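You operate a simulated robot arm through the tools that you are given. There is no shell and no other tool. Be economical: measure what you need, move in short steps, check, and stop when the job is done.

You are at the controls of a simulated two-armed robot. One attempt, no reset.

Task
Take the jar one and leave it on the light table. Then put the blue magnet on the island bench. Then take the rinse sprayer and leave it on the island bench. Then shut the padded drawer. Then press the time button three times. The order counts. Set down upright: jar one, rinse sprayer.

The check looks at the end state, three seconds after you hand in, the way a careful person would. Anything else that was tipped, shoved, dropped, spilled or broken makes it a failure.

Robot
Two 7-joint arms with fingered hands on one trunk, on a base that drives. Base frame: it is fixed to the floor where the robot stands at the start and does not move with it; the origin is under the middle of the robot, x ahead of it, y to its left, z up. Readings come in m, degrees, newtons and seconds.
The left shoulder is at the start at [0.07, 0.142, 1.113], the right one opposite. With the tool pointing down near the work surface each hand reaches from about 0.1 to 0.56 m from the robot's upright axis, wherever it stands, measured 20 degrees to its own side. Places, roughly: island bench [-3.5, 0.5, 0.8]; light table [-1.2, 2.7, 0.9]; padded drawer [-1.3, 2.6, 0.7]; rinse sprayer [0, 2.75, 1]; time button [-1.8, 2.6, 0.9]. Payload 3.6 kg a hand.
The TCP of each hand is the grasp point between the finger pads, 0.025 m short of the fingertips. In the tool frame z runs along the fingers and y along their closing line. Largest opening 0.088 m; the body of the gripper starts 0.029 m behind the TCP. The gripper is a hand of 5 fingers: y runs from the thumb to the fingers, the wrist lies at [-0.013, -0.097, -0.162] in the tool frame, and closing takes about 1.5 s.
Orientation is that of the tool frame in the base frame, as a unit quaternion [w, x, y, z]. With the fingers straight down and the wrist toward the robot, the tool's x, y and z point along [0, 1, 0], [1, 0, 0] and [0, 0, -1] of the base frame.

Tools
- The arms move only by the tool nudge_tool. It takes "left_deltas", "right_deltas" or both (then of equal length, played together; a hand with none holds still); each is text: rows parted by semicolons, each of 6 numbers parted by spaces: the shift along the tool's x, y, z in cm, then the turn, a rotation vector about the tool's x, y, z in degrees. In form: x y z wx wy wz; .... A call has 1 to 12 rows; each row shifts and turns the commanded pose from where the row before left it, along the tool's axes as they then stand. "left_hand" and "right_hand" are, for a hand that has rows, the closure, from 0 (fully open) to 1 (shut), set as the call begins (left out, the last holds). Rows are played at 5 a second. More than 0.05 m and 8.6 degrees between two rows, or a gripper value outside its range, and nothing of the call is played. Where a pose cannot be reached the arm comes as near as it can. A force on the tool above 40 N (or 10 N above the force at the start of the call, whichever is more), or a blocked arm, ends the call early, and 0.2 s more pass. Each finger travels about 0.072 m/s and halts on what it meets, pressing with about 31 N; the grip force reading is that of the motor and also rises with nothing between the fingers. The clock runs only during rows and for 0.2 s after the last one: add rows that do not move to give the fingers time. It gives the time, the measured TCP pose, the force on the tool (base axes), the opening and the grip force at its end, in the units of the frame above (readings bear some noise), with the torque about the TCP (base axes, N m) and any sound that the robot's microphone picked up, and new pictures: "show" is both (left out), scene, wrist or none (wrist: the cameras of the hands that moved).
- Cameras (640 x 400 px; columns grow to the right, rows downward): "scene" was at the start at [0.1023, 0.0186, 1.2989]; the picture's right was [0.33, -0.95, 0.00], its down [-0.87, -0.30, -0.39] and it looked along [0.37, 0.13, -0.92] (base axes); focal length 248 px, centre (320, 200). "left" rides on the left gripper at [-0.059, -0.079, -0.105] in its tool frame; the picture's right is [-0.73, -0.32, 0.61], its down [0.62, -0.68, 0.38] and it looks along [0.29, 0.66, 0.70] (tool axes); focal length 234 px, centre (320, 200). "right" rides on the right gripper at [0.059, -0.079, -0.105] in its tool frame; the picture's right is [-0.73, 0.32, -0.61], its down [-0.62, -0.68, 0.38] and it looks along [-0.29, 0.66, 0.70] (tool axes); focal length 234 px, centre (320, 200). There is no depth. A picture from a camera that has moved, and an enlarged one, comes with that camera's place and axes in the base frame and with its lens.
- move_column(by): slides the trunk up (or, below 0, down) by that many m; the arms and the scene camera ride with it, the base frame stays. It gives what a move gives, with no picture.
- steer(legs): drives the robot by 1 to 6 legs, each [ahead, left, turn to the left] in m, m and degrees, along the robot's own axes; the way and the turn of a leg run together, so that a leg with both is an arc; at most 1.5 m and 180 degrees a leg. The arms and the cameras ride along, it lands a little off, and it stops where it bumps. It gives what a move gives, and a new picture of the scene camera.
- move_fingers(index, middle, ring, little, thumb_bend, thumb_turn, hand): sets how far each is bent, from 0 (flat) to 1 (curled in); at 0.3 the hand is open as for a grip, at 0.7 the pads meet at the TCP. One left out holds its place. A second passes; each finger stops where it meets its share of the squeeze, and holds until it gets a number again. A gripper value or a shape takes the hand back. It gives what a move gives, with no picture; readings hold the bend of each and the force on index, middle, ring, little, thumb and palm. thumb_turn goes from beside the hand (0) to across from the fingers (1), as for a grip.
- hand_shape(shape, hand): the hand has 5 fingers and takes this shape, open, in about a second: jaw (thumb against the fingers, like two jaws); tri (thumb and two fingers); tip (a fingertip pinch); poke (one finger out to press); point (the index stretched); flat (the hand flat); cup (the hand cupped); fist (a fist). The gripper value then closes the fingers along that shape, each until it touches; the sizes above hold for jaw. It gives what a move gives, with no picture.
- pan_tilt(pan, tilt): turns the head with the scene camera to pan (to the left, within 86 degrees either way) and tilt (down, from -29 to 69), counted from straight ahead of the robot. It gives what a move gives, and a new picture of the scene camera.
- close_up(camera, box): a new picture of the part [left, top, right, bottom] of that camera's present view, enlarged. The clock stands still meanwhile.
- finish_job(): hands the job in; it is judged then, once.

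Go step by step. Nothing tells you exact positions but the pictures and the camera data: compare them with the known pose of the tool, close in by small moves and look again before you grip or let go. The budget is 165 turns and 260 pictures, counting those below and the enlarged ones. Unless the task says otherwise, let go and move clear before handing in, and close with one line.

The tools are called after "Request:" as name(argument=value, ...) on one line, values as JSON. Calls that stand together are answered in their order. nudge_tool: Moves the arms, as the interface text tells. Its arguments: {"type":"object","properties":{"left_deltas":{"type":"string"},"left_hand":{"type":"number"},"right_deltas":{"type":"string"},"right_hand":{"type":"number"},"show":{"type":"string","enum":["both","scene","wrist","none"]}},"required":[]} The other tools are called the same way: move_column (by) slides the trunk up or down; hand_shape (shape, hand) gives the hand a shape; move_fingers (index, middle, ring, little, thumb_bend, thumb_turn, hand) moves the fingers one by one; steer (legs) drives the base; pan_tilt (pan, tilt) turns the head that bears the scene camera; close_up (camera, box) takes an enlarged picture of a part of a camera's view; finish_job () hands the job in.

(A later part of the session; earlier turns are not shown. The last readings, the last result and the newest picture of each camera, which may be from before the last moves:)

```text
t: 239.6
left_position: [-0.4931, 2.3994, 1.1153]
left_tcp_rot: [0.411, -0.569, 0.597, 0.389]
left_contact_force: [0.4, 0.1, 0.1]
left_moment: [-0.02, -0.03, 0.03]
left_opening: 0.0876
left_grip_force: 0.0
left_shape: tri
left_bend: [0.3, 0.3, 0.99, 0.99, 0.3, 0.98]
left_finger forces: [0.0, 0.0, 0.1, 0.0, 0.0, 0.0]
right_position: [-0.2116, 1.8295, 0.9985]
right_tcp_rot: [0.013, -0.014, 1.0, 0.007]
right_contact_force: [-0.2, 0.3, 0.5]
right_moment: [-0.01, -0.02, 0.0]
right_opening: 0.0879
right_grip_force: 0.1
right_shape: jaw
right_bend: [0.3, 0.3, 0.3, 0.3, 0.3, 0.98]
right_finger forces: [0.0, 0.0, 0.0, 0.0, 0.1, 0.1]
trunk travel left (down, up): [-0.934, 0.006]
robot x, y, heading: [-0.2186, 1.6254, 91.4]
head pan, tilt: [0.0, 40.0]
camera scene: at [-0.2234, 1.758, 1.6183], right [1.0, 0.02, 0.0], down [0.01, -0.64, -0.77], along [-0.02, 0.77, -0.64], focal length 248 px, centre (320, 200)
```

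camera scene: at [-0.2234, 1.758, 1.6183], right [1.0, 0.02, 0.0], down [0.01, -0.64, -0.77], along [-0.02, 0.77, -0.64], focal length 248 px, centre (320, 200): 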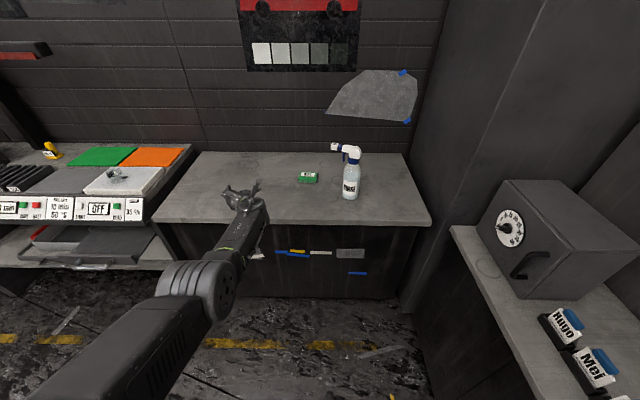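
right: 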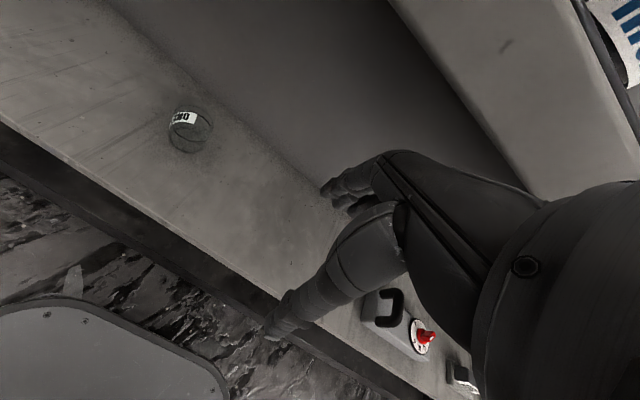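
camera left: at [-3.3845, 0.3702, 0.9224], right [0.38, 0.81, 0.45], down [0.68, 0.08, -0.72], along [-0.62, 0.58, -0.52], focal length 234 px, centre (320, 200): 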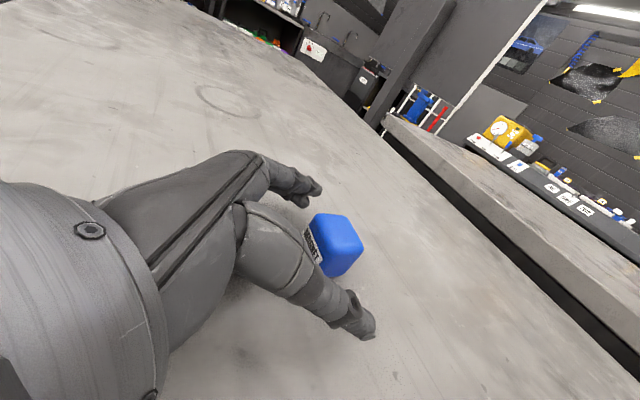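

The sprayer stands near [-0.097, 2.71] on the bench (top ≈0.85). I'll angle the robot about 15° right, shift slightly, open the left hand wide and lower it to body height in front of the bench.

Request:
steer(legs=[[0, 0, -16], [0, -0.05, 0]])

Request:
hand_shape(shape="jaw", hand="left")

Request:
move_fingers(hand="left", index=0.15, middle=0.15, ring=0.15, little=0.15, thumb_bend=0.15)

Request:
move_column(by=-0.15)

Request:
nudge_tool(left_deltas="0 -3 0 0 0 0; 0 -3 0 0 0 0; 0 0 0 0 0 0")

```text
t: 241.4
left_position: [-0.2297, 2.4354, 1.1145]
left_tcp_rot: [0.462, -0.484, 0.668, 0.326]
left_contact_force: [-1.2, -0.6, 0.0]
left_moment: [0.0, -0.03, -0.06]
left_opening: 0.0877
left_grip_force: 0.1
left_shape: tri
left_bend: [0.3, 0.3, 0.99, 0.99, 0.3, 0.98]
left_finger forces: [0.1, 0.1, 0.0, 0.1, 0.0, 0.0]
right_position: [-0.1128, 1.8092, 0.9994]
right_tcp_rot: [0.018, 0.125, 0.992, 0.005]
right_contact_force: [0.0, 0.6, 0.3]
right_moment: [0.0, -0.03, 0.0]
right_opening: 0.088
right_grip_force: 0.1
right_shape: jaw
right_bend: [0.3, 0.3, 0.3, 0.3, 0.3, 0.98]
right_finger forces: [0.0, 0.0, 0.0, 0.1, 0.0, 0.1]
trunk travel left (down, up): [-0.934, 0.006]
robot x, y, heading: [-0.1686, 1.6097, 75.4]
head pan, tilt: [0.0, 40.0]
camera scene: at [-0.1488, 1.7437, 1.6182], right [0.97, -0.25, 0.01], down [-0.16, -0.62, -0.77], along [0.2, 0.74, -0.64], focal length 248 px, centre (320, 200)
```

scene: 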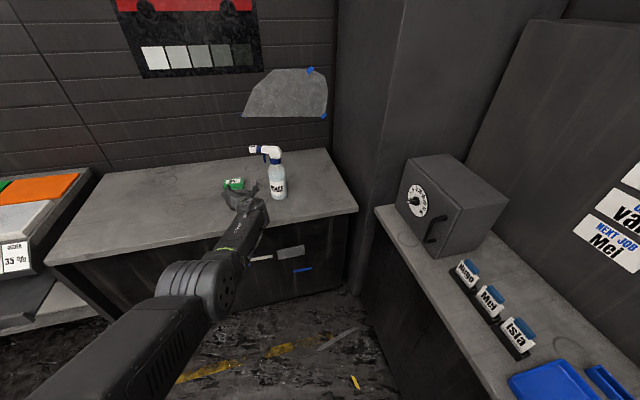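

```text
t: 242.3
left_position: [-0.2206, 2.4322, 1.1164]
left_tcp_rot: [0.461, -0.481, 0.669, 0.329]
left_contact_force: [0.4, -0.3, -0.8]
left_moment: [-0.02, -0.02, 0.0]
left_opening: 0.0875
left_grip_force: 0.1
left_shape: jaw
left_bend: [0.3, 0.3, 0.3, 0.3, 0.3, 0.98]
left_finger forces: [0.1, 0.0, 0.1, 0.0, 0.0, 0.1]
right_position: [-0.1058, 1.8063, 0.9988]
right_tcp_rot: [0.013, 0.125, 0.992, 0.006]
right_contact_force: [1.0, -0.3, -0.4]
right_moment: [-0.04, 0.0, 0.0]
right_opening: 0.0877
right_grip_force: 0.0
right_shape: jaw
right_bend: [0.3, 0.3, 0.3, 0.3, 0.3, 0.98]
right_finger forces: [0.0, 0.0, 0.0, 0.0, 0.0, 0.0]
trunk travel left (down, up): [-0.934, 0.006]
robot x, y, heading: [-0.172, 1.6121, 75.1]
head pan, tilt: [0.0, 40.0]
```

```text
t: 243.3
left_position: [-0.2231, 2.4321, 1.1158]
left_tcp_rot: [0.46, -0.481, 0.67, 0.329]
left_contact_force: [-0.3, -0.7, 0.5]
left_moment: [0.01, 0.01, 0.0]
left_opening: 0.112
left_grip_force: 0.0
left_shape: fingers
left_bend: [0.15, 0.15, 0.15, 0.15, 0.15, 0.98]
left_finger forces: [0.0, 0.0, 0.0, 0.0, 0.0, 0.1]
right_position: [-0.1067, 1.807, 0.9985]
right_tcp_rot: [0.014, 0.125, 0.992, 0.005]
right_contact_force: [-0.3, 0.2, -1.0]
right_moment: [-0.04, 0.01, -0.02]
right_opening: 0.0879
right_grip_force: 0.0
right_shape: jaw
right_bend: [0.3, 0.3, 0.3, 0.3, 0.3, 0.98]
right_finger forces: [0.0, 0.1, 0.0, 0.0, 0.0, 0.1]
trunk travel left (down, up): [-0.934, 0.006]
robot x, y, heading: [-0.169, 1.609, 75.3]
head pan, tilt: [0.0, 40.0]
```

```text
t: 245.1
left_position: [-0.2228, 2.432, 0.9661]
left_tcp_rot: [0.461, -0.482, 0.669, 0.329]
left_contact_force: [0.0, -0.3, -0.3]
left_moment: [0.03, -0.01, -0.01]
left_opening: 0.112
left_grip_force: 0.1
left_shape: fingers
left_bend: [0.15, 0.15, 0.15, 0.15, 0.15, 0.98]
left_finger forces: [0.1, 0.0, 0.1, 0.0, 0.1, 0.0]
right_position: [-0.1074, 1.8081, 0.8482]
right_tcp_rot: [0.014, 0.124, 0.992, 0.005]
right_contact_force: [-0.4, 0.1, 0.3]
right_moment: [0.0, 0.04, -0.02]
right_opening: 0.088
right_grip_force: 0.1
right_shape: jaw
right_bend: [0.3, 0.3, 0.3, 0.3, 0.3, 0.98]
right_finger forces: [0.0, 0.0, 0.0, 0.1, 0.1, 0.0]
trunk travel left (down, up): [-0.784, 0.156]
robot x, y, heading: [-0.1678, 1.6101, 75.3]
head pan, tilt: [0.0, 40.0]
```

```text
t: 245.9
left_position: [-0.1664, 2.4121, 0.9659]
left_tcp_rot: [0.461, -0.482, 0.67, 0.327]
left_contact_force: [-0.3, -0.2, 1.0]
left_moment: [0.01, 0.04, -0.04]
left_opening: 0.1123
left_grip_force: 0.1
left_shape: fingers
left_bend: [0.15, 0.15, 0.15, 0.15, 0.15, 0.98]
left_finger forces: [0.1, 0.0, 0.0, 0.0, 0.0, 0.0]
right_position: [-0.1078, 1.807, 0.8493]
right_tcp_rot: [0.014, 0.125, 0.992, 0.005]
right_contact_force: [0.6, 0.0, 1.2]
right_moment: [0.02, 0.02, -0.01]
right_opening: 0.0878
right_grip_force: 0.0
right_shape: jaw
right_bend: [0.3, 0.3, 0.3, 0.3, 0.3, 0.98]
right_finger forces: [0.1, 0.0, 0.0, 0.0, 0.0, 0.1]
trunk travel left (down, up): [-0.784, 0.156]
robot x, y, heading: [-0.1703, 1.6098, 75.6]
head pan, tilt: [0.0, 40.0]
camera scene: at [-0.1393, 1.7409, 1.4683], right [0.97, -0.25, 0.0], down [-0.16, -0.62, -0.77], along [0.2, 0.74, -0.64], focal length 248 px, centre (320, 200)
camera left: at [-0.1194, 2.3137, 1.0607], right [0.57, 0.68, 0.46], down [0.69, -0.1, -0.72], along [-0.44, 0.73, -0.52], focal length 234 px, centre (320, 200)
```

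scene: 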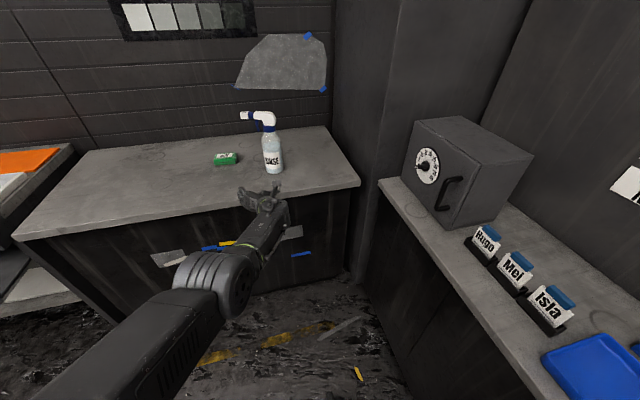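
left: 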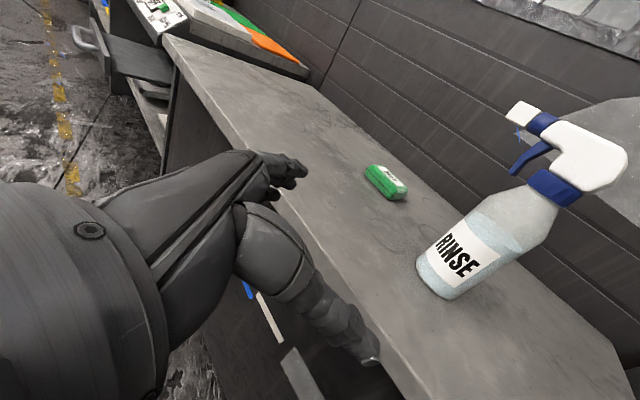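

Sprayer refined to [-0.09, 2.712], bench top ≈0.845. I'll lower to z≈0.935, shift a touch left, and advance with the base.

Request:
nudge_tool(left_deltas="2.8 0.7 1.1 0 0 0; 0 0 0 0 0 0", show="none")

Request:
steer(legs=[[0.22, 0, 0]])

Request:
nudge_tool(left_deltas="0 0 0 0 0 0", show="wrist")

```text
t: 246.5
left_position: [-0.1752, 2.409, 0.9563]
left_tcp_rot: [0.46, -0.481, 0.67, 0.328]
left_contact_force: [-0.5, -1.6, -0.7]
left_moment: [0.0, 0.03, 0.0]
left_opening: 0.1121
left_grip_force: 0.0
left_shape: fingers
left_bend: [0.15, 0.15, 0.15, 0.15, 0.15, 0.98]
left_finger forces: [0.1, 0.0, 0.0, 0.1, 0.1, 0.0]
left hand out of reach, approached as far as the arm can: row 1
right_position: [-0.1074, 1.8065, 0.8488]
right_tcp_rot: [0.013, 0.124, 0.992, 0.006]
right_contact_force: [0.4, 0.1, 0.4]
right_moment: [-0.02, 0.0, 0.04]
right_opening: 0.0881
right_grip_force: 0.0
right_shape: jaw
right_bend: [0.3, 0.3, 0.3, 0.3, 0.3, 0.98]
right_finger forces: [0.1, 0.1, 0.2, 0.0, 0.0, 0.0]
trunk travel left (down, up): [-0.784, 0.156]
robot x, y, heading: [-0.172, 1.6103, 75.4]
head pan, tilt: [0.0, 40.0]
```

```text
t: 248.2
left_position: [-0.1213, 2.6205, 0.957]
left_tcp_rot: [0.46, -0.482, 0.669, 0.329]
left_contact_force: [-0.8, -0.3, 0.5]
left_moment: [-0.01, 0.0, -0.03]
left_opening: 0.1123
left_grip_force: 0.0
left_shape: fingers
left_bend: [0.15, 0.15, 0.15, 0.15, 0.15, 0.98]
left_finger forces: [0.0, 0.0, 0.0, 0.1, 0.1, 0.0]
right_position: [-0.0518, 2.0203, 0.8484]
right_tcp_rot: [0.013, 0.123, 0.992, 0.006]
right_contact_force: [0.3, 0.3, -0.5]
right_moment: [0.0, 0.05, 0.0]
right_opening: 0.088
right_grip_force: 0.1
right_shape: jaw
right_bend: [0.3, 0.3, 0.3, 0.3, 0.3, 0.98]
right_finger forces: [0.0, 0.1, 0.0, 0.1, 0.0, 0.0]
trunk travel left (down, up): [-0.784, 0.156]
robot x, y, heading: [-0.1126, 1.8217, 75.3]
head pan, tilt: [0.0, 40.0]
camera scene: at [-0.0828, 1.954, 1.4684], right [0.97, -0.25, 0.0], down [-0.16, -0.62, -0.77], along [0.19, 0.74, -0.64], focal length 248 px, centre (320, 200)
```

scene: 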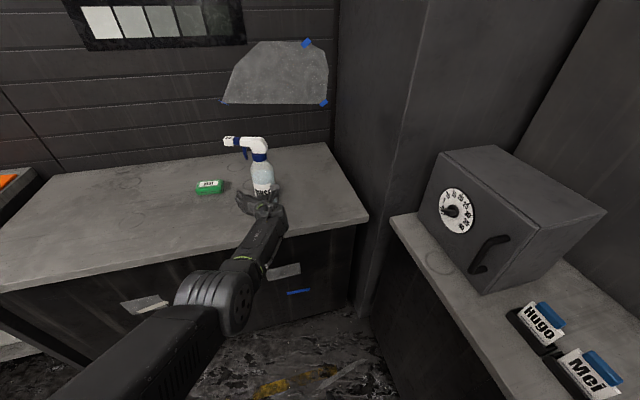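

```text
t: 248.6
left_position: [-0.1218, 2.6204, 0.9567]
left_tcp_rot: [0.46, -0.481, 0.669, 0.33]
left_contact_force: [0.4, -0.5, -0.5]
left_moment: [0.03, -0.01, -0.03]
left_opening: 0.1123
left_grip_force: 0.0
left_shape: fingers
left_bend: [0.15, 0.15, 0.15, 0.15, 0.15, 0.98]
left_finger forces: [0.0, 0.0, 0.0, 0.0, 0.0, 0.0]
right_position: [-0.0521, 2.0195, 0.8497]
right_tcp_rot: [0.014, 0.123, 0.992, 0.006]
right_contact_force: [-0.5, 0.1, -0.9]
right_moment: [0.01, 0.0, -0.04]
right_opening: 0.088
right_grip_force: 0.0
right_shape: jaw
right_bend: [0.3, 0.3, 0.3, 0.3, 0.3, 0.98]
right_finger forces: [0.0, 0.0, 0.0, 0.0, 0.1, 0.0]
trunk travel left (down, up): [-0.784, 0.156]
robot x, y, heading: [-0.1179, 1.8264, 75.5]
head pan, tilt: [0.0, 40.0]
camera left: at [-0.0731, 2.5215, 1.0516], right [0.57, 0.68, 0.46], down [0.69, -0.09, -0.72], along [-0.45, 0.73, -0.52], focal length 234 px, centre (320, 200)
```

left: 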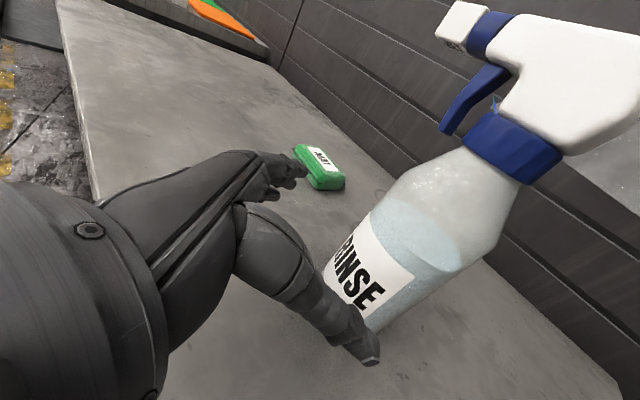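

Aligned laterally; the bottle axis is about 9.5 cm ahead. Advancing around it and lowering 2 cm.

Request:
nudge_tool(left_deltas="-1.0 0 2.8 0 0 0; -0.1 0 3.1 0 0 0; -0.1 0 3.1 0 0 0; 0 0 0 0 0 0", show="both")

```text
t: 249.6
left_position: [-0.1218, 2.6208, 0.9561]
left_tcp_rot: [0.461, -0.482, 0.669, 0.329]
left_contact_force: [-0.4, 0.4, 0.1]
left_moment: [0.01, 0.01, 0.02]
left_opening: 0.1122
left_grip_force: 0.1
left_shape: fingers
left_bend: [0.15, 0.15, 0.15, 0.15, 0.15, 0.98]
left_finger forces: [0.1, 0.1, 0.0, 0.0, 0.0, 0.1]
left hand out of reach, approached as far as the arm can: row 1, 2, 3
right_position: [-0.0518, 2.0213, 0.848]
right_tcp_rot: [0.014, 0.122, 0.992, 0.005]
right_contact_force: [0.1, 0.2, 0.6]
right_moment: [0.01, -0.04, 0.01]
right_opening: 0.0881
right_grip_force: 0.0
right_shape: jaw
right_bend: [0.3, 0.3, 0.3, 0.3, 0.3, 0.98]
right_finger forces: [0.0, 0.0, 0.1, 0.0, 0.1, 0.0]
trunk travel left (down, up): [-0.784, 0.156]
robot x, y, heading: [-0.1139, 1.8266, 75.6]
head pan, tilt: [0.0, 40.0]
camera scene: at [-0.0828, 1.9543, 1.4683], right [0.97, -0.25, 0.0], down [-0.16, -0.62, -0.77], along [0.19, 0.74, -0.64], focal length 248 px, centre (320, 200)
camera left: at [-0.0728, 2.5223, 1.051], right [0.57, 0.68, 0.46], down [0.69, -0.09, -0.72], along [-0.45, 0.72, -0.52], focal length 234 px, centre (320, 200)
```

scene: 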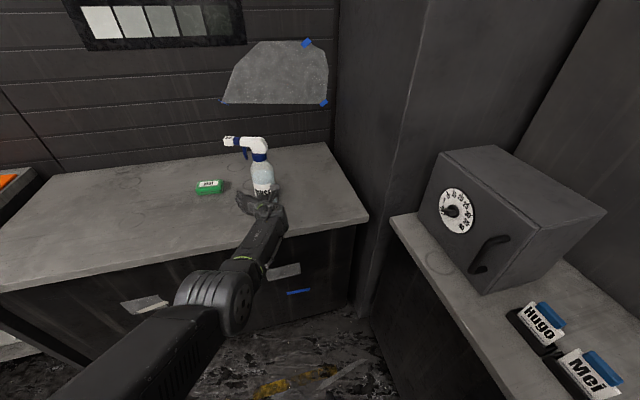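
left: 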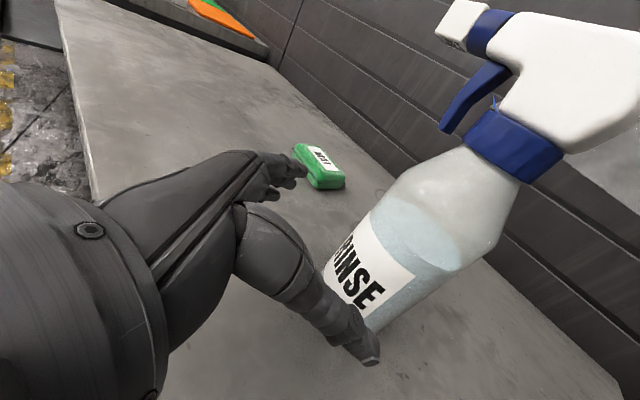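

The arm is at full reach, so I'll lower the trunk 2 cm and advance with the base.

Request:
move_column(by=-0.02)

Request:
steer(legs=[[0.085, -0.004, 0]])

Request:
nudge_tool(left_deltas="0 0 0 0 0 0", show="wrist")

```text
t: 250.2
left_position: [-0.1215, 2.6214, 0.9374]
left_tcp_rot: [0.461, -0.482, 0.668, 0.33]
left_contact_force: [0.3, -1.1, -0.2]
left_moment: [0.03, 0.01, -0.01]
left_opening: 0.1121
left_grip_force: 0.1
left_shape: fingers
left_bend: [0.15, 0.15, 0.15, 0.15, 0.15, 0.98]
left_finger forces: [0.1, 0.0, 0.0, 0.1, 0.0, 0.0]
right_position: [-0.0511, 2.0205, 0.8279]
right_tcp_rot: [0.013, 0.123, 0.992, 0.005]
right_contact_force: [0.6, -0.4, -0.1]
right_moment: [0.04, 0.03, 0.04]
right_opening: 0.0879
right_grip_force: 0.1
right_shape: jaw
right_bend: [0.3, 0.3, 0.3, 0.3, 0.3, 0.98]
right_finger forces: [0.0, 0.0, 0.0, 0.0, 0.0, 0.0]
trunk travel left (down, up): [-0.764, 0.176]
robot x, y, heading: [-0.1139, 1.8277, 75.6]
head pan, tilt: [0.0, 40.0]
```

```text
t: 251.3
left_position: [-0.097, 2.7026, 0.9368]
left_tcp_rot: [0.459, -0.483, 0.669, 0.329]
left_contact_force: [-0.5, -0.1, -0.4]
left_moment: [-0.06, -0.02, 0.0]
left_opening: 0.1125
left_grip_force: 0.2
left_shape: fingers
left_bend: [0.15, 0.15, 0.15, 0.15, 0.15, 0.98]
left_finger forces: [0.0, 0.0, 0.0, 0.1, 0.0, 0.0]
right_position: [-0.0272, 2.1018, 0.8289]
right_tcp_rot: [0.014, 0.123, 0.992, 0.005]
right_contact_force: [0.1, 0.3, -0.6]
right_moment: [0.0, 0.0, 0.02]
right_opening: 0.0878
right_grip_force: 0.1
right_shape: jaw
right_bend: [0.3, 0.3, 0.3, 0.3, 0.3, 0.98]
right_finger forces: [0.0, 0.0, 0.1, 0.0, 0.0, 0.0]
trunk travel left (down, up): [-0.764, 0.176]
robot x, y, heading: [-0.0867, 1.9052, 75.2]
head pan, tilt: [0.0, 40.0]
camera scene: at [-0.0575, 2.0355, 1.4483], right [0.97, -0.25, 0.0], down [-0.16, -0.62, -0.77], along [0.19, 0.74, -0.64], focal length 248 px, centre (320, 200)
```

scene: 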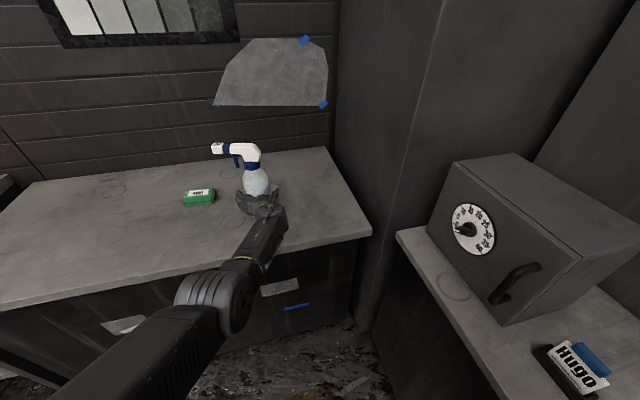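

```text
t: 251.7
left_position: [-0.0964, 2.7014, 0.9379]
left_tcp_rot: [0.459, -0.483, 0.669, 0.33]
left_contact_force: [0.6, 0.1, 0.7]
left_moment: [0.0, 0.02, -0.02]
left_opening: 0.1121
left_grip_force: 0.0
left_shape: fingers
left_bend: [0.15, 0.15, 0.15, 0.15, 0.15, 0.98]
left_finger forces: [0.0, 0.1, 0.1, 0.1, 0.1, 0.0]
right_position: [-0.0263, 2.099, 0.8298]
right_tcp_rot: [0.013, 0.123, 0.992, 0.006]
right_contact_force: [0.2, 0.6, 0.4]
right_moment: [0.0, -0.01, -0.02]
right_opening: 0.088
right_grip_force: 0.2
right_shape: jaw
right_bend: [0.3, 0.3, 0.3, 0.3, 0.3, 0.98]
right_finger forces: [0.0, 0.0, 0.0, 0.0, 0.1, 0.0]
trunk travel left (down, up): [-0.764, 0.176]
robot x, y, heading: [-0.0907, 1.9039, 75.5]
head pan, tilt: [0.0, 40.0]
camera left: at [-0.0484, 2.602, 1.032], right [0.57, 0.68, 0.46], down [0.69, -0.09, -0.72], along [-0.45, 0.73, -0.52], focal length 234 px, centre (320, 200)
```

left: 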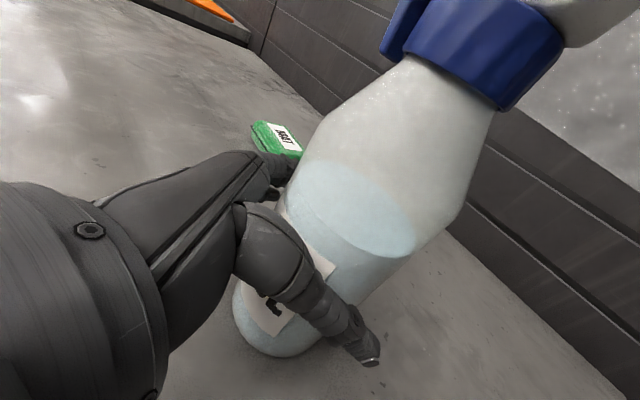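

The bottle body is within the hand. Closing.

Request:
nudge_tool(left_deltas="0 0 0 0 0 0; 0 0 0 0 0 0; 0 0 0 0 0 0; 0 0 0 0 0 0; 0 0 0 0 0 0; 0 0 0 0 0 0; 0 0 0 0 0 0; 0 0 0 0 0 0; 0 0 0 0 0 0", left_hand=0.8, show="wrist")

```text
t: 253.7
left_position: [-0.0957, 2.7025, 0.9361]
left_tcp_rot: [0.461, -0.482, 0.669, 0.328]
left_contact_force: [1.5, 1.9, 1.6]
left_moment: [-0.01, 0.11, -0.02]
left_opening: 0.07
left_grip_force: 31.4
left_shape: jaw
left_bend: [0.26, 0.33, 0.31, 0.35, 0.48, 0.98]
left_finger forces: [21.4, 8.5, 3.8, 1.7, 34.3, 0.0]
right_position: [-0.0263, 2.1024, 0.8278]
right_tcp_rot: [0.014, 0.123, 0.992, 0.005]
right_contact_force: [-0.7, 1.1, 0.4]
right_moment: [-0.01, 0.01, 0.01]
right_opening: 0.0877
right_grip_force: 0.1
right_shape: jaw
right_bend: [0.3, 0.3, 0.3, 0.3, 0.3, 0.98]
right_finger forces: [0.1, 0.1, 0.0, 0.1, 0.0, 0.1]
trunk travel left (down, up): [-0.764, 0.176]
robot x, y, heading: [-0.0904, 1.9047, 75.5]
head pan, tilt: [0.0, 40.0]
camera left: at [-0.0479, 2.6033, 1.031], right [0.57, 0.68, 0.46], down [0.69, -0.09, -0.72], along [-0.45, 0.72, -0.52], focal length 234 px, centre (320, 200)
```

left: 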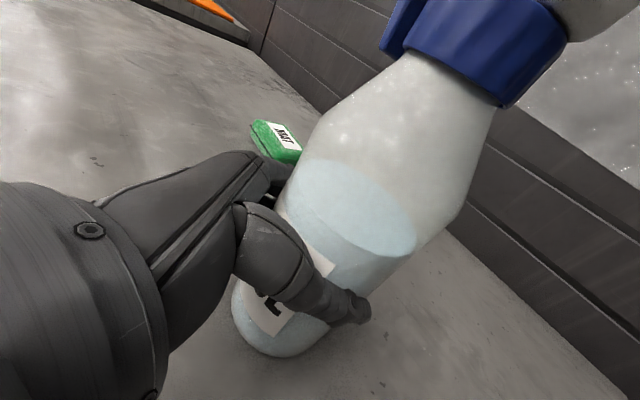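

Gripped at 0.070 m with all fingers. Lifting with the trunk.

Request:
move_column(by=0.06)

Request:
nudge_tool(left_deltas="0 0 0 0 0 0", show="both")

```text
t: 254.7
left_position: [-0.0961, 2.7027, 0.9954]
left_tcp_rot: [0.459, -0.483, 0.67, 0.328]
left_contact_force: [-0.7, -0.1, -5.1]
left_moment: [-0.07, 0.02, -0.01]
left_opening: 0.0703
left_grip_force: 31.5
left_shape: jaw
left_bend: [0.26, 0.33, 0.31, 0.36, 0.48, 0.99]
left_finger forces: [21.7, 8.4, 3.6, 1.8, 34.8, 0.1]
right_position: [-0.0263, 2.1026, 0.888]
right_tcp_rot: [0.013, 0.122, 0.992, 0.005]
right_contact_force: [-1.1, -0.3, -0.1]
right_moment: [-0.01, 0.0, 0.01]
right_opening: 0.0878
right_grip_force: 0.0
right_shape: jaw
right_bend: [0.3, 0.3, 0.3, 0.3, 0.3, 0.98]
right_finger forces: [0.0, 0.1, 0.0, 0.0, 0.1, 0.0]
trunk travel left (down, up): [-0.824, 0.116]
robot x, y, heading: [-0.0856, 1.9073, 75.7]
head pan, tilt: [0.0, 40.0]
```

```text
t: 255.1
left_position: [-0.0967, 2.7024, 0.996]
left_tcp_rot: [0.46, -0.483, 0.669, 0.329]
left_contact_force: [0.2, 0.2, -4.9]
left_moment: [-0.07, 0.04, 0.01]
left_opening: 0.07
left_grip_force: 31.1
left_shape: jaw
left_bend: [0.26, 0.33, 0.31, 0.36, 0.48, 0.99]
left_finger forces: [21.7, 8.2, 3.6, 1.7, 34.7, 0.1]
right_position: [-0.0259, 2.1016, 0.8882]
right_tcp_rot: [0.014, 0.123, 0.992, 0.006]
right_contact_force: [-0.6, 0.6, 0.2]
right_moment: [0.01, 0.01, -0.01]
right_opening: 0.088
right_grip_force: 0.0
right_shape: jaw
right_bend: [0.3, 0.3, 0.3, 0.3, 0.3, 0.98]
right_finger forces: [0.0, 0.0, 0.0, 0.0, 0.0, 0.1]
trunk travel left (down, up): [-0.824, 0.116]
robot x, y, heading: [-0.088, 1.9066, 75.4]
head pan, tilt: [0.0, 40.0]
camera scene: at [-0.0577, 2.0366, 1.5082], right [0.97, -0.25, 0.0], down [-0.16, -0.62, -0.77], along [0.19, 0.74, -0.64], focal length 248 px, centre (320, 200)
camera left: at [-0.0479, 2.6041, 1.0902], right [0.57, 0.68, 0.46], down [0.69, -0.09, -0.72], along [-0.45, 0.72, -0.52], focal length 234 px, centre (320, 200)
```

scene: 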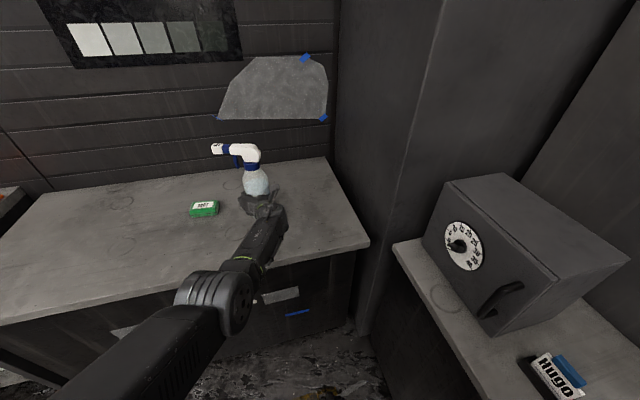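
left: 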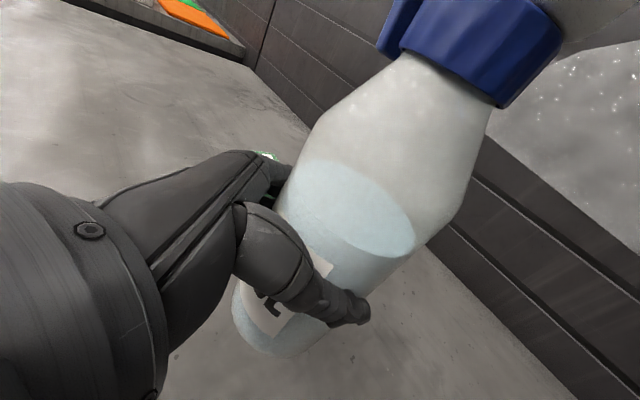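

The sprayer is lifted cleanly (≈5 N). I'll raise the trunk and carry it back down the aisle.

Request:
move_column(by=0.11)

Request:
steer(legs=[[-0.35, 0, 0], [0, 0, 14.5], [-1.1, 0, 0], [-1.0, 0, 0], [0, 0.17, 0]])

```text
t: 256.5
left_position: [-0.0961, 2.7038, 1.106]
left_tcp_rot: [0.459, -0.482, 0.67, 0.328]
left_contact_force: [0.3, -0.1, -4.9]
left_moment: [-0.08, 0.02, 0.0]
left_opening: 0.07
left_grip_force: 30.8
left_shape: jaw
left_bend: [0.26, 0.33, 0.31, 0.36, 0.48, 0.99]
left_finger forces: [21.6, 8.4, 3.5, 1.8, 34.8, 0.0]
right_position: [-0.0266, 2.103, 0.9992]
right_tcp_rot: [0.014, 0.122, 0.992, 0.005]
right_contact_force: [0.8, -0.1, -0.4]
right_moment: [0.01, -0.01, -0.01]
right_opening: 0.0878
right_grip_force: 0.0
right_shape: jaw
right_bend: [0.3, 0.3, 0.3, 0.3, 0.3, 0.98]
right_finger forces: [0.0, 0.1, 0.0, 0.0, 0.0, 0.0]
trunk travel left (down, up): [-0.934, 0.006]
robot x, y, heading: [-0.0883, 1.9068, 75.3]
head pan, tilt: [0.0, 40.0]
```

```text
t: 270.8
left_position: [-0.5515, 0.2384, 1.1066]
left_tcp_rot: [0.417, -0.558, 0.607, 0.382]
left_contact_force: [0.3, -0.1, -5.1]
left_moment: [-0.07, -0.04, -0.01]
left_opening: 0.07
left_grip_force: 31.4
left_shape: jaw
left_bend: [0.26, 0.33, 0.31, 0.36, 0.48, 0.99]
left_finger forces: [21.4, 8.3, 3.6, 1.8, 34.8, 0.1]
right_position: [-0.3416, -0.3278, 0.9983]
right_tcp_rot: [0.012, 0.004, 1.0, 0.007]
right_contact_force: [0.8, -0.8, 0.2]
right_moment: [0.01, 0.04, 0.01]
right_opening: 0.0881
right_grip_force: 0.2
right_shape: jaw
right_bend: [0.3, 0.3, 0.3, 0.3, 0.3, 0.98]
right_finger forces: [0.0, 0.1, 0.0, 0.0, 0.1, 0.0]
trunk travel left (down, up): [-0.934, 0.006]
robot x, y, heading: [-0.358, -0.5362, 89.2]
head pan, tilt: [0.0, 40.0]
camera scene: at [-0.3545, -0.3987, 1.6182], right [1.0, -0.02, 0.0], down [-0.01, -0.64, -0.77], along [0.01, 0.77, -0.64], focal length 248 px, centre (320, 200)
```

scene: 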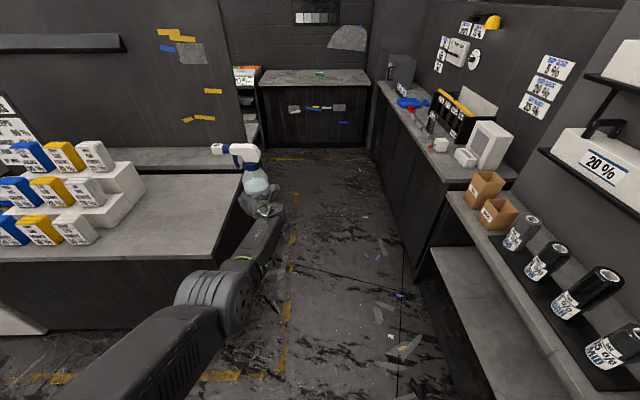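

Clear to turn. Turning left, then down the south aisle to the island bench.

Request:
steer(legs=[[0, 0, 90.5], [0, -0.2, 0], [1.3, 0, 0], [1.23, 0, 0], [0, 0, -90]])

Request:
pan_tilt(pan=10, tilt=45)

```text
t: 292.0
left_position: [-3.1111, 0.4341, 1.1054]
left_tcp_rot: [0.413, -0.565, 0.601, 0.385]
left_contact_force: [0.1, -0.1, -4.0]
left_moment: [-0.09, -0.03, 0.01]
left_opening: 0.0701
left_grip_force: 30.6
left_shape: jaw
left_bend: [0.26, 0.33, 0.31, 0.36, 0.48, 0.99]
left_finger forces: [19.8, 8.3, 3.7, 1.6, 32.7, 0.0]
right_position: [-2.8894, -0.1293, 0.9982]
right_tcp_rot: [0.012, -0.007, 1.0, 0.007]
right_contact_force: [0.0, -0.4, 0.7]
right_moment: [0.02, -0.01, 0.02]
right_opening: 0.0878
right_grip_force: 0.0
right_shape: jaw
right_bend: [0.3, 0.3, 0.3, 0.3, 0.3, 0.98]
right_finger forces: [0.1, 0.0, 0.0, 0.1, 0.0, 0.0]
trunk travel left (down, up): [-0.934, 0.006]
robot x, y, heading: [-2.901, -0.3372, 90.3]
head pan, tilt: [0.0, 40.0]
camera scene: at [-2.9031, -0.1998, 1.6182], right [1.0, 0.0, 0.0], down [0.0, -0.64, -0.77], along [0.0, 0.77, -0.64], focal length 248 px, centre (320, 200)
```

scene: 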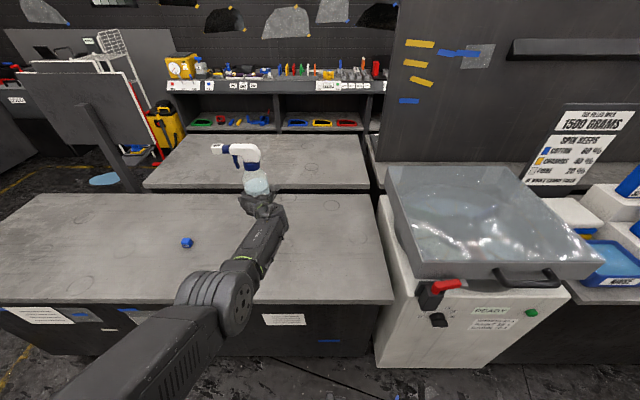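

```text
t: 292.8
left_position: [-3.1104, 0.4329, 1.105]
left_tcp_rot: [0.413, -0.564, 0.601, 0.386]
left_contact_force: [-0.8, -0.1, -5.0]
left_moment: [-0.06, -0.01, 0.05]
left_opening: 0.0701
left_grip_force: 30.8
left_shape: jaw
left_bend: [0.26, 0.33, 0.31, 0.36, 0.48, 0.99]
left_finger forces: [19.7, 8.2, 3.8, 1.6, 32.8, 0.1]
right_position: [-2.8889, -0.1302, 1.0001]
right_tcp_rot: [0.013, -0.006, 1.0, 0.007]
right_contact_force: [-0.2, 0.0, -0.1]
right_moment: [-0.02, 0.03, 0.01]
right_opening: 0.0878
right_grip_force: 0.0
right_shape: jaw
right_bend: [0.3, 0.3, 0.3, 0.3, 0.3, 0.98]
right_finger forces: [0.0, 0.0, 0.0, 0.1, 0.1, 0.1]
trunk travel left (down, up): [-0.934, 0.006]
robot x, y, heading: [-2.8972, -0.3364, 89.8]
head pan, tilt: [10.0, 45.0]
camera scene: at [-2.9169, -0.2048, 1.611], right [0.98, 0.18, 0.0], down [0.13, -0.7, -0.71], along [-0.13, 0.7, -0.71], focal length 248 px, centre (320, 200)
```

scene: 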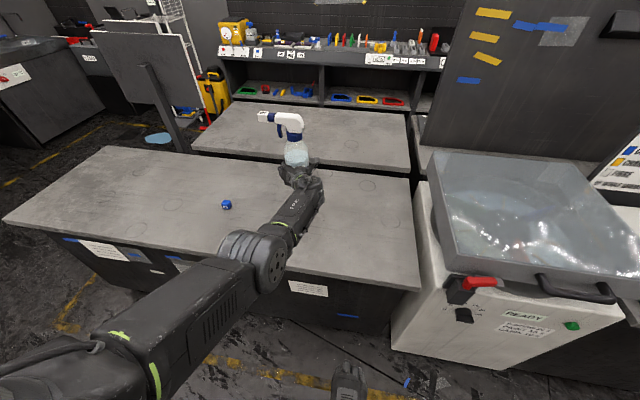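

The sprayer is over clear bench space at [-3.11, 0.43], well away from the magnet. Lowering.

Request:
move_column(by=-0.19)

Request:
nudge_tool(left_deltas="0 0 0 0 0 0", show="both")

```text
t: 294.8
left_position: [-3.11, 0.4333, 0.916]
left_tcp_rot: [0.413, -0.565, 0.601, 0.385]
left_contact_force: [-0.7, 0.8, -4.5]
left_moment: [-0.07, 0.01, -0.03]
left_opening: 0.07
left_grip_force: 31.1
left_shape: jaw
left_bend: [0.26, 0.33, 0.31, 0.36, 0.48, 0.99]
left_finger forces: [19.6, 8.3, 3.7, 1.7, 32.7, 0.1]
right_position: [-2.8897, -0.1296, 0.8085]
right_tcp_rot: [0.013, -0.006, 1.0, 0.007]
right_contact_force: [-0.6, -0.1, 0.0]
right_moment: [0.0, -0.03, -0.01]
right_opening: 0.088
right_grip_force: 0.1
right_shape: jaw
right_bend: [0.3, 0.3, 0.3, 0.3, 0.3, 0.98]
right_finger forces: [0.0, 0.0, 0.1, 0.0, 0.0, 0.0]
trunk travel left (down, up): [-0.744, 0.196]
robot x, y, heading: [-2.9017, -0.338, 90.5]
head pan, tilt: [10.0, 45.0]
```

```text
t: 295.2
left_position: [-3.1105, 0.434, 0.9162]
left_tcp_rot: [0.413, -0.565, 0.601, 0.385]
left_contact_force: [0.1, 0.3, -4.7]
left_moment: [-0.08, -0.02, -0.01]
left_opening: 0.0702
left_grip_force: 30.7
left_shape: jaw
left_bend: [0.26, 0.33, 0.31, 0.36, 0.48, 0.99]
left_finger forces: [19.6, 8.3, 3.7, 1.8, 32.9, 0.0]
right_position: [-2.8896, -0.1306, 0.8095]
right_tcp_rot: [0.013, -0.006, 1.0, 0.007]
right_contact_force: [-0.6, -0.5, 0.3]
right_moment: [0.04, -0.03, -0.03]
right_opening: 0.0879
right_grip_force: 0.0
right_shape: jaw
right_bend: [0.3, 0.3, 0.3, 0.3, 0.3, 0.98]
right_finger forces: [0.0, 0.0, 0.1, 0.1, 0.1, 0.1]
trunk travel left (down, up): [-0.744, 0.196]
robot x, y, heading: [-2.901, -0.3377, 90.2]
head pan, tilt: [10.0, 45.0]
camera scene: at [-2.9169, -0.2049, 1.421], right [0.98, 0.18, 0.0], down [0.13, -0.7, -0.71], along [-0.13, 0.7, -0.71], focal length 248 px, centre (320, 200)
camera left: at [-3.0386, 0.351, 1.0101], right [0.37, 0.81, 0.46], down [0.69, 0.09, -0.72], along [-0.62, 0.59, -0.52], focal length 234 px, centre (320, 200)
```

scene: 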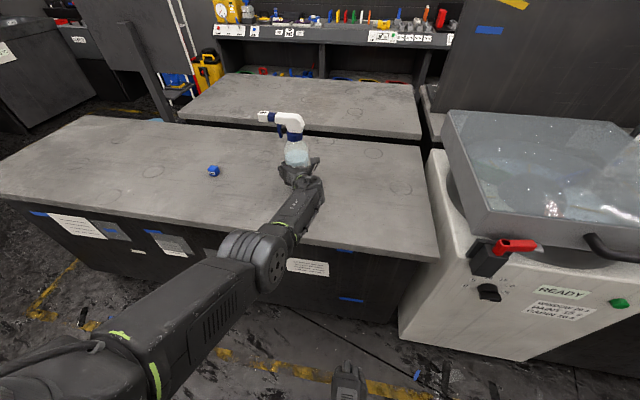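
left: 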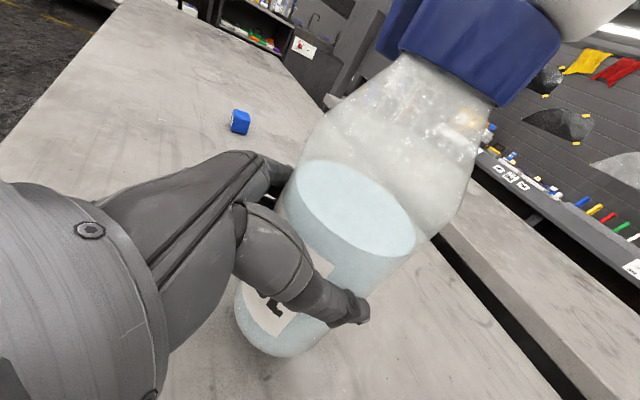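

Close to the surface now. Lowering in small trunk steps until contact.

Request:
move_column(by=-0.015)

Request:
move_column(by=-0.008)

```text
t: 295.9
left_position: [-3.1101, 0.4333, 0.9018]
left_tcp_rot: [0.413, -0.565, 0.602, 0.386]
left_contact_force: [0.4, 0.0, -3.9]
left_moment: [-0.06, -0.03, 0.01]
left_opening: 0.0702
left_grip_force: 31.3
left_shape: jaw
left_bend: [0.26, 0.33, 0.31, 0.36, 0.48, 0.99]
left_finger forces: [19.6, 8.2, 3.7, 1.8, 32.7, 0.0]
right_position: [-2.89, -0.129, 0.7942]
right_tcp_rot: [0.013, -0.007, 1.0, 0.008]
right_contact_force: [-0.3, -0.2, -0.1]
right_moment: [-0.02, -0.03, 0.03]
right_opening: 0.0881
right_grip_force: 0.1
right_shape: jaw
right_bend: [0.3, 0.3, 0.3, 0.3, 0.3, 0.98]
right_finger forces: [0.0, 0.1, 0.0, 0.1, 0.1, 0.1]
trunk travel left (down, up): [-0.729, 0.211]
robot x, y, heading: [-2.8985, -0.3387, 90.2]
head pan, tilt: [10.0, 45.0]
```

```text
t: 296.4
left_position: [-3.1098, 0.4322, 0.8922]
left_tcp_rot: [0.413, -0.565, 0.602, 0.385]
left_contact_force: [0.7, 0.4, -5.2]
left_moment: [-0.07, -0.03, 0.03]
left_opening: 0.07
left_grip_force: 30.6
left_shape: jaw
left_bend: [0.26, 0.33, 0.31, 0.36, 0.48, 0.99]
left_finger forces: [19.6, 8.2, 3.7, 1.8, 32.7, 0.0]
right_position: [-2.8885, -0.1293, 0.7855]
right_tcp_rot: [0.012, -0.006, 1.0, 0.007]
right_contact_force: [-0.3, 0.3, -0.4]
right_moment: [-0.02, 0.0, -0.01]
right_opening: 0.0875
right_grip_force: 0.2
right_shape: jaw
right_bend: [0.3, 0.3, 0.3, 0.3, 0.3, 0.98]
right_finger forces: [0.0, 0.0, 0.0, 0.1, 0.1, 0.1]
trunk travel left (down, up): [-0.721, 0.219]
robot x, y, heading: [-2.9051, -0.3353, 90.6]
head pan, tilt: [10.0, 45.0]
```

Request:
move_column(by=-0.006)

Request:
close_up(camera="left", box=[180, 200, 420, 400])

```text
t: 297.0
left_position: [-3.11, 0.4332, 0.888]
left_tcp_rot: [0.414, -0.565, 0.6, 0.386]
left_contact_force: [0.1, 0.7, -1.9]
left_moment: [-0.03, 0.02, -0.02]
left_opening: 0.0702
left_grip_force: 30.9
left_shape: jaw
left_bend: [0.26, 0.33, 0.31, 0.36, 0.48, 0.98]
left_finger forces: [19.5, 8.3, 3.8, 1.6, 32.7, 0.0]
right_position: [-2.8896, -0.1301, 0.7805]
right_tcp_rot: [0.012, -0.007, 1.0, 0.007]
right_contact_force: [-0.4, 0.3, -0.5]
right_moment: [-0.02, -0.01, -0.01]
right_opening: 0.0879
right_grip_force: 0.1
right_shape: jaw
right_bend: [0.3, 0.3, 0.3, 0.3, 0.3, 0.98]
right_finger forces: [0.0, 0.0, 0.0, 0.1, 0.0, 0.2]
trunk travel left (down, up): [-0.715, 0.225]
robot x, y, heading: [-2.9001, -0.337, 90.3]
head pan, tilt: [10.0, 45.0]
```

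```text
2.00 times, centred on (300, 300) of left
camera zoom: at [-3.0384, 0.3504, 0.982], right [0.37, 0.81, 0.46], down [0.69, 0.09, -0.72], along [-0.62, 0.59, -0.52], focal length 468 px, centre (360, 0)
```

zoom: 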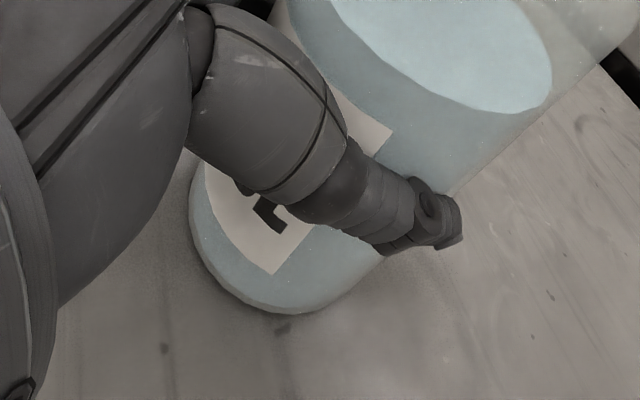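

Contact has begun (load dropped to 2 N). Two more millimetres, then open.

Request:
move_column(by=-0.002)

Request:
move_fingers(hand="left", index=0.15, middle=0.15, ring=0.15, little=0.15, thumb_bend=0.15)

Request:
nudge_tool(left_deltas="0 0 0 0 0 0", show="both")

```text
t: 297.5
left_position: [-3.1094, 0.4331, 0.887]
left_tcp_rot: [0.413, -0.565, 0.601, 0.385]
left_contact_force: [-0.5, 2.9, 4.6]
left_moment: [0.01, 0.19, -0.01]
left_opening: 0.07
left_grip_force: 31.1
left_shape: jaw
left_bend: [0.26, 0.33, 0.31, 0.35, 0.48, 0.98]
left_finger forces: [19.7, 8.4, 3.6, 1.7, 32.4, 0.0]
right_position: [-2.8894, -0.1298, 0.7789]
right_tcp_rot: [0.013, -0.006, 1.0, 0.007]
right_contact_force: [0.5, 0.3, -0.3]
right_moment: [0.02, 0.03, 0.03]
right_opening: 0.0879
right_grip_force: 0.1
right_shape: jaw
right_bend: [0.3, 0.3, 0.3, 0.3, 0.3, 0.98]
right_finger forces: [0.0, 0.0, 0.0, 0.0, 0.1, 0.0]
trunk travel left (down, up): [-0.713, 0.227]
robot x, y, heading: [-2.9001, -0.3363, 90.2]
head pan, tilt: [10.0, 45.0]
```

```text
t: 298.5
left_position: [-3.1097, 0.4333, 0.8857]
left_tcp_rot: [0.413, -0.565, 0.601, 0.385]
left_contact_force: [0.2, -0.1, -0.3]
left_moment: [0.02, 0.01, 0.02]
left_opening: 0.1119
left_grip_force: 0.1
left_shape: fingers
left_bend: [0.15, 0.15, 0.15, 0.15, 0.15, 1.0]
left_finger forces: [0.0, 0.0, 0.0, 0.0, 0.1, 0.1]
right_position: [-2.888, -0.1298, 0.778]
right_tcp_rot: [0.013, -0.006, 1.0, 0.007]
right_contact_force: [-0.2, -0.4, 0.7]
right_moment: [-0.02, -0.02, 0.01]
right_opening: 0.0878
right_grip_force: 0.1
right_shape: jaw
right_bend: [0.3, 0.3, 0.3, 0.3, 0.3, 0.98]
right_finger forces: [0.0, 0.0, 0.0, 0.0, 0.0, 0.0]
trunk travel left (down, up): [-0.713, 0.227]
robot x, y, heading: [-2.8984, -0.3389, 90.4]
head pan, tilt: [10.0, 45.0]
```

```text
t: 298.9
left_position: [-3.1084, 0.4325, 0.8859]
left_tcp_rot: [0.413, -0.565, 0.601, 0.385]
left_contact_force: [-0.2, -0.7, 0.1]
left_moment: [0.03, 0.01, -0.01]
left_opening: 0.1117
left_grip_force: 0.1
left_shape: fingers
left_bend: [0.15, 0.15, 0.15, 0.15, 0.15, 1.0]
left_finger forces: [0.0, 0.0, 0.0, 0.0, 0.0, 0.1]
right_position: [-2.8892, -0.1305, 0.7785]
right_tcp_rot: [0.013, -0.006, 1.0, 0.008]
right_contact_force: [0.1, -0.7, -0.5]
right_moment: [0.02, -0.01, -0.01]
right_opening: 0.0878
right_grip_force: 0.1
right_shape: jaw
right_bend: [0.3, 0.3, 0.3, 0.3, 0.3, 0.98]
right_finger forces: [0.0, 0.0, 0.1, 0.0, 0.1, 0.0]
trunk travel left (down, up): [-0.713, 0.227]
robot x, y, heading: [-2.8993, -0.3383, 90.0]
head pan, tilt: [10.0, 45.0]
camera scene: at [-2.9166, -0.2061, 1.3901], right [0.98, 0.18, 0.0], down [0.13, -0.7, -0.71], along [-0.13, 0.7, -0.71], focal length 248 px, centre (320, 200)
camera left: at [-3.0384, 0.3502, 0.9798], right [0.37, 0.81, 0.46], down [0.69, 0.09, -0.72], along [-0.62, 0.59, -0.52], focal length 234 px, centre (320, 200)
```

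scene: 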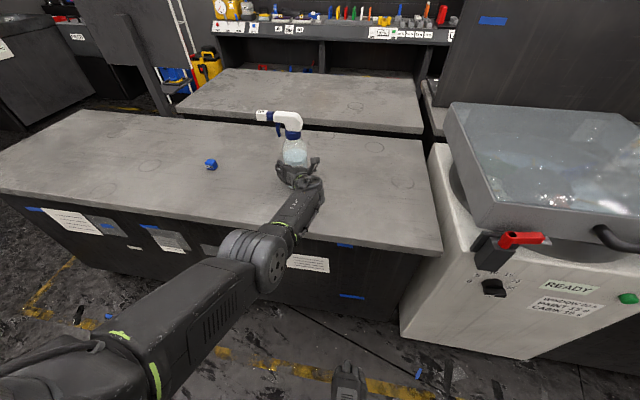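
left: 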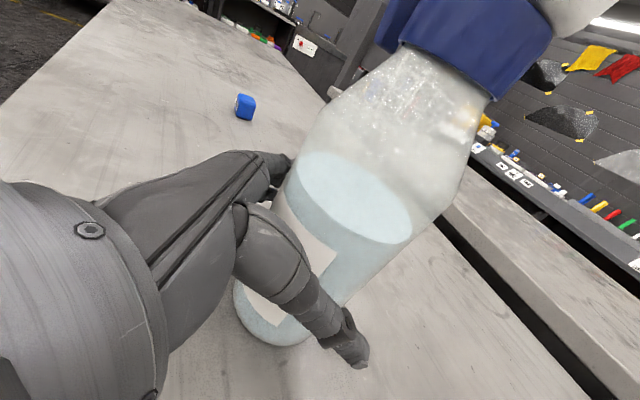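

The sprayer stands free. Backing the base straight away.

Request:
steer(legs=[[-0.13, 0, 0]])

Request:
move_column(by=0.21)

Request:
pan_tilt(pan=15, tilt=35)

```text
t: 300.2
left_position: [-3.1091, 0.3043, 0.8857]
left_tcp_rot: [0.414, -0.564, 0.602, 0.384]
left_contact_force: [0.0, -0.1, 0.7]
left_moment: [-0.02, 0.04, -0.03]
left_opening: 0.1115
left_grip_force: 0.1
left_shape: fingers
left_bend: [0.15, 0.15, 0.15, 0.15, 0.15, 1.0]
left_finger forces: [0.1, 0.1, 0.0, 0.0, 0.1, 0.0]
right_position: [-2.8888, -0.2576, 0.7781]
right_tcp_rot: [0.013, -0.006, 1.0, 0.007]
right_contact_force: [0.7, 0.3, 0.5]
right_moment: [-0.05, 0.0, -0.04]
right_opening: 0.0877
right_grip_force: 0.2
right_shape: jaw
right_bend: [0.3, 0.3, 0.3, 0.3, 0.3, 0.98]
right_finger forces: [0.0, 0.0, 0.0, 0.0, 0.0, 0.0]
trunk travel left (down, up): [-0.713, 0.227]
robot x, y, heading: [-2.8995, -0.4627, 90.0]
head pan, tilt: [10.0, 45.0]
camera scene: at [-2.9161, -0.334, 1.39], right [0.98, 0.18, 0.0], down [0.13, -0.7, -0.71], along [-0.13, 0.7, -0.71], focal length 248 px, centre (320, 200)
```

scene: 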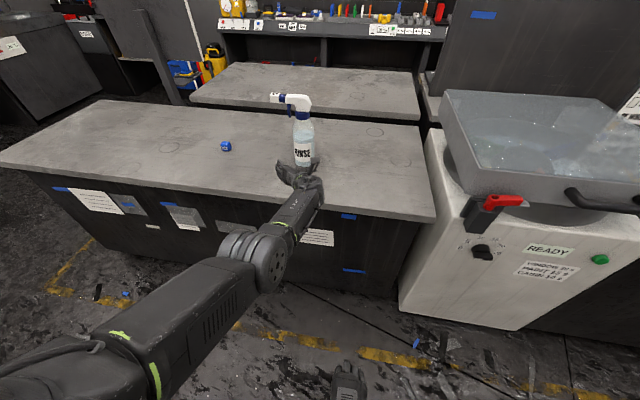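

```text
t: 302.4
left_position: [-3.1093, 0.3058, 1.0964]
left_tcp_rot: [0.413, -0.565, 0.602, 0.385]
left_contact_force: [-0.1, 0.1, 0.9]
left_moment: [-0.03, 0.02, 0.0]
left_opening: 0.1116
left_grip_force: 0.0
left_shape: fingers
left_bend: [0.15, 0.15, 0.15, 0.15, 0.15, 1.0]
left_finger forces: [0.1, 0.0, 0.0, 0.0, 0.0, 0.0]
right_position: [-2.8881, -0.2592, 0.988]
right_tcp_rot: [0.013, -0.006, 1.0, 0.007]
right_contact_force: [0.1, -0.2, -0.4]
right_moment: [0.04, 0.01, -0.03]
right_opening: 0.0881
right_grip_force: 0.0
right_shape: jaw
right_bend: [0.3, 0.3, 0.3, 0.3, 0.3, 0.98]
right_finger forces: [0.1, 0.0, 0.1, 0.1, 0.1, 0.0]
trunk travel left (down, up): [-0.923, 0.017]
robot x, y, heading: [-2.8992, -0.4664, 90.3]
head pan, tilt: [10.0, 45.0]
```

```text
t: 303.1
left_position: [-3.1095, 0.3037, 1.0947]
left_tcp_rot: [0.414, -0.565, 0.602, 0.384]
left_contact_force: [0.1, 0.2, 0.6]
left_moment: [-0.01, 0.01, 0.01]
left_opening: 0.1117
left_grip_force: 0.0
left_shape: fingers
left_bend: [0.15, 0.15, 0.15, 0.15, 0.15, 1.0]
left_finger forces: [0.1, 0.0, 0.1, 0.1, 0.0, 0.0]
right_position: [-2.8886, -0.2581, 0.987]
right_tcp_rot: [0.013, -0.006, 1.0, 0.007]
right_contact_force: [0.3, -0.2, -0.3]
right_moment: [0.0, 0.0, 0.0]
right_opening: 0.0879
right_grip_force: 0.1
right_shape: jaw
right_bend: [0.3, 0.3, 0.3, 0.3, 0.3, 0.98]
right_finger forces: [0.0, 0.0, 0.1, 0.0, 0.0, 0.1]
trunk travel left (down, up): [-0.923, 0.017]
robot x, y, heading: [-2.8984, -0.4659, 90.1]
head pan, tilt: [15.0, 35.0]
camera scene: at [-2.9247, -0.3293, 1.6148], right [0.96, 0.26, 0.0], down [0.15, -0.55, -0.82], along [-0.22, 0.79, -0.57], focal length 248 px, centre (320, 200)
```

scene: 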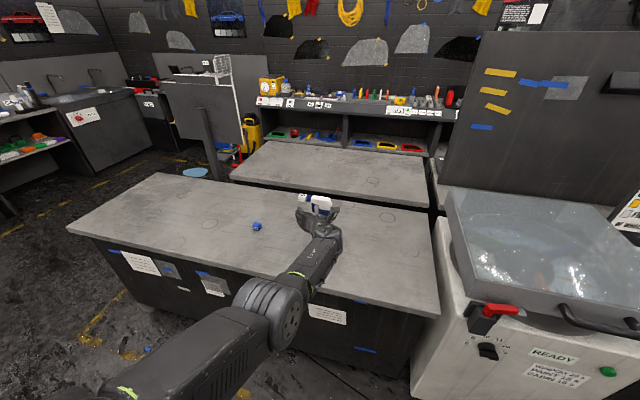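

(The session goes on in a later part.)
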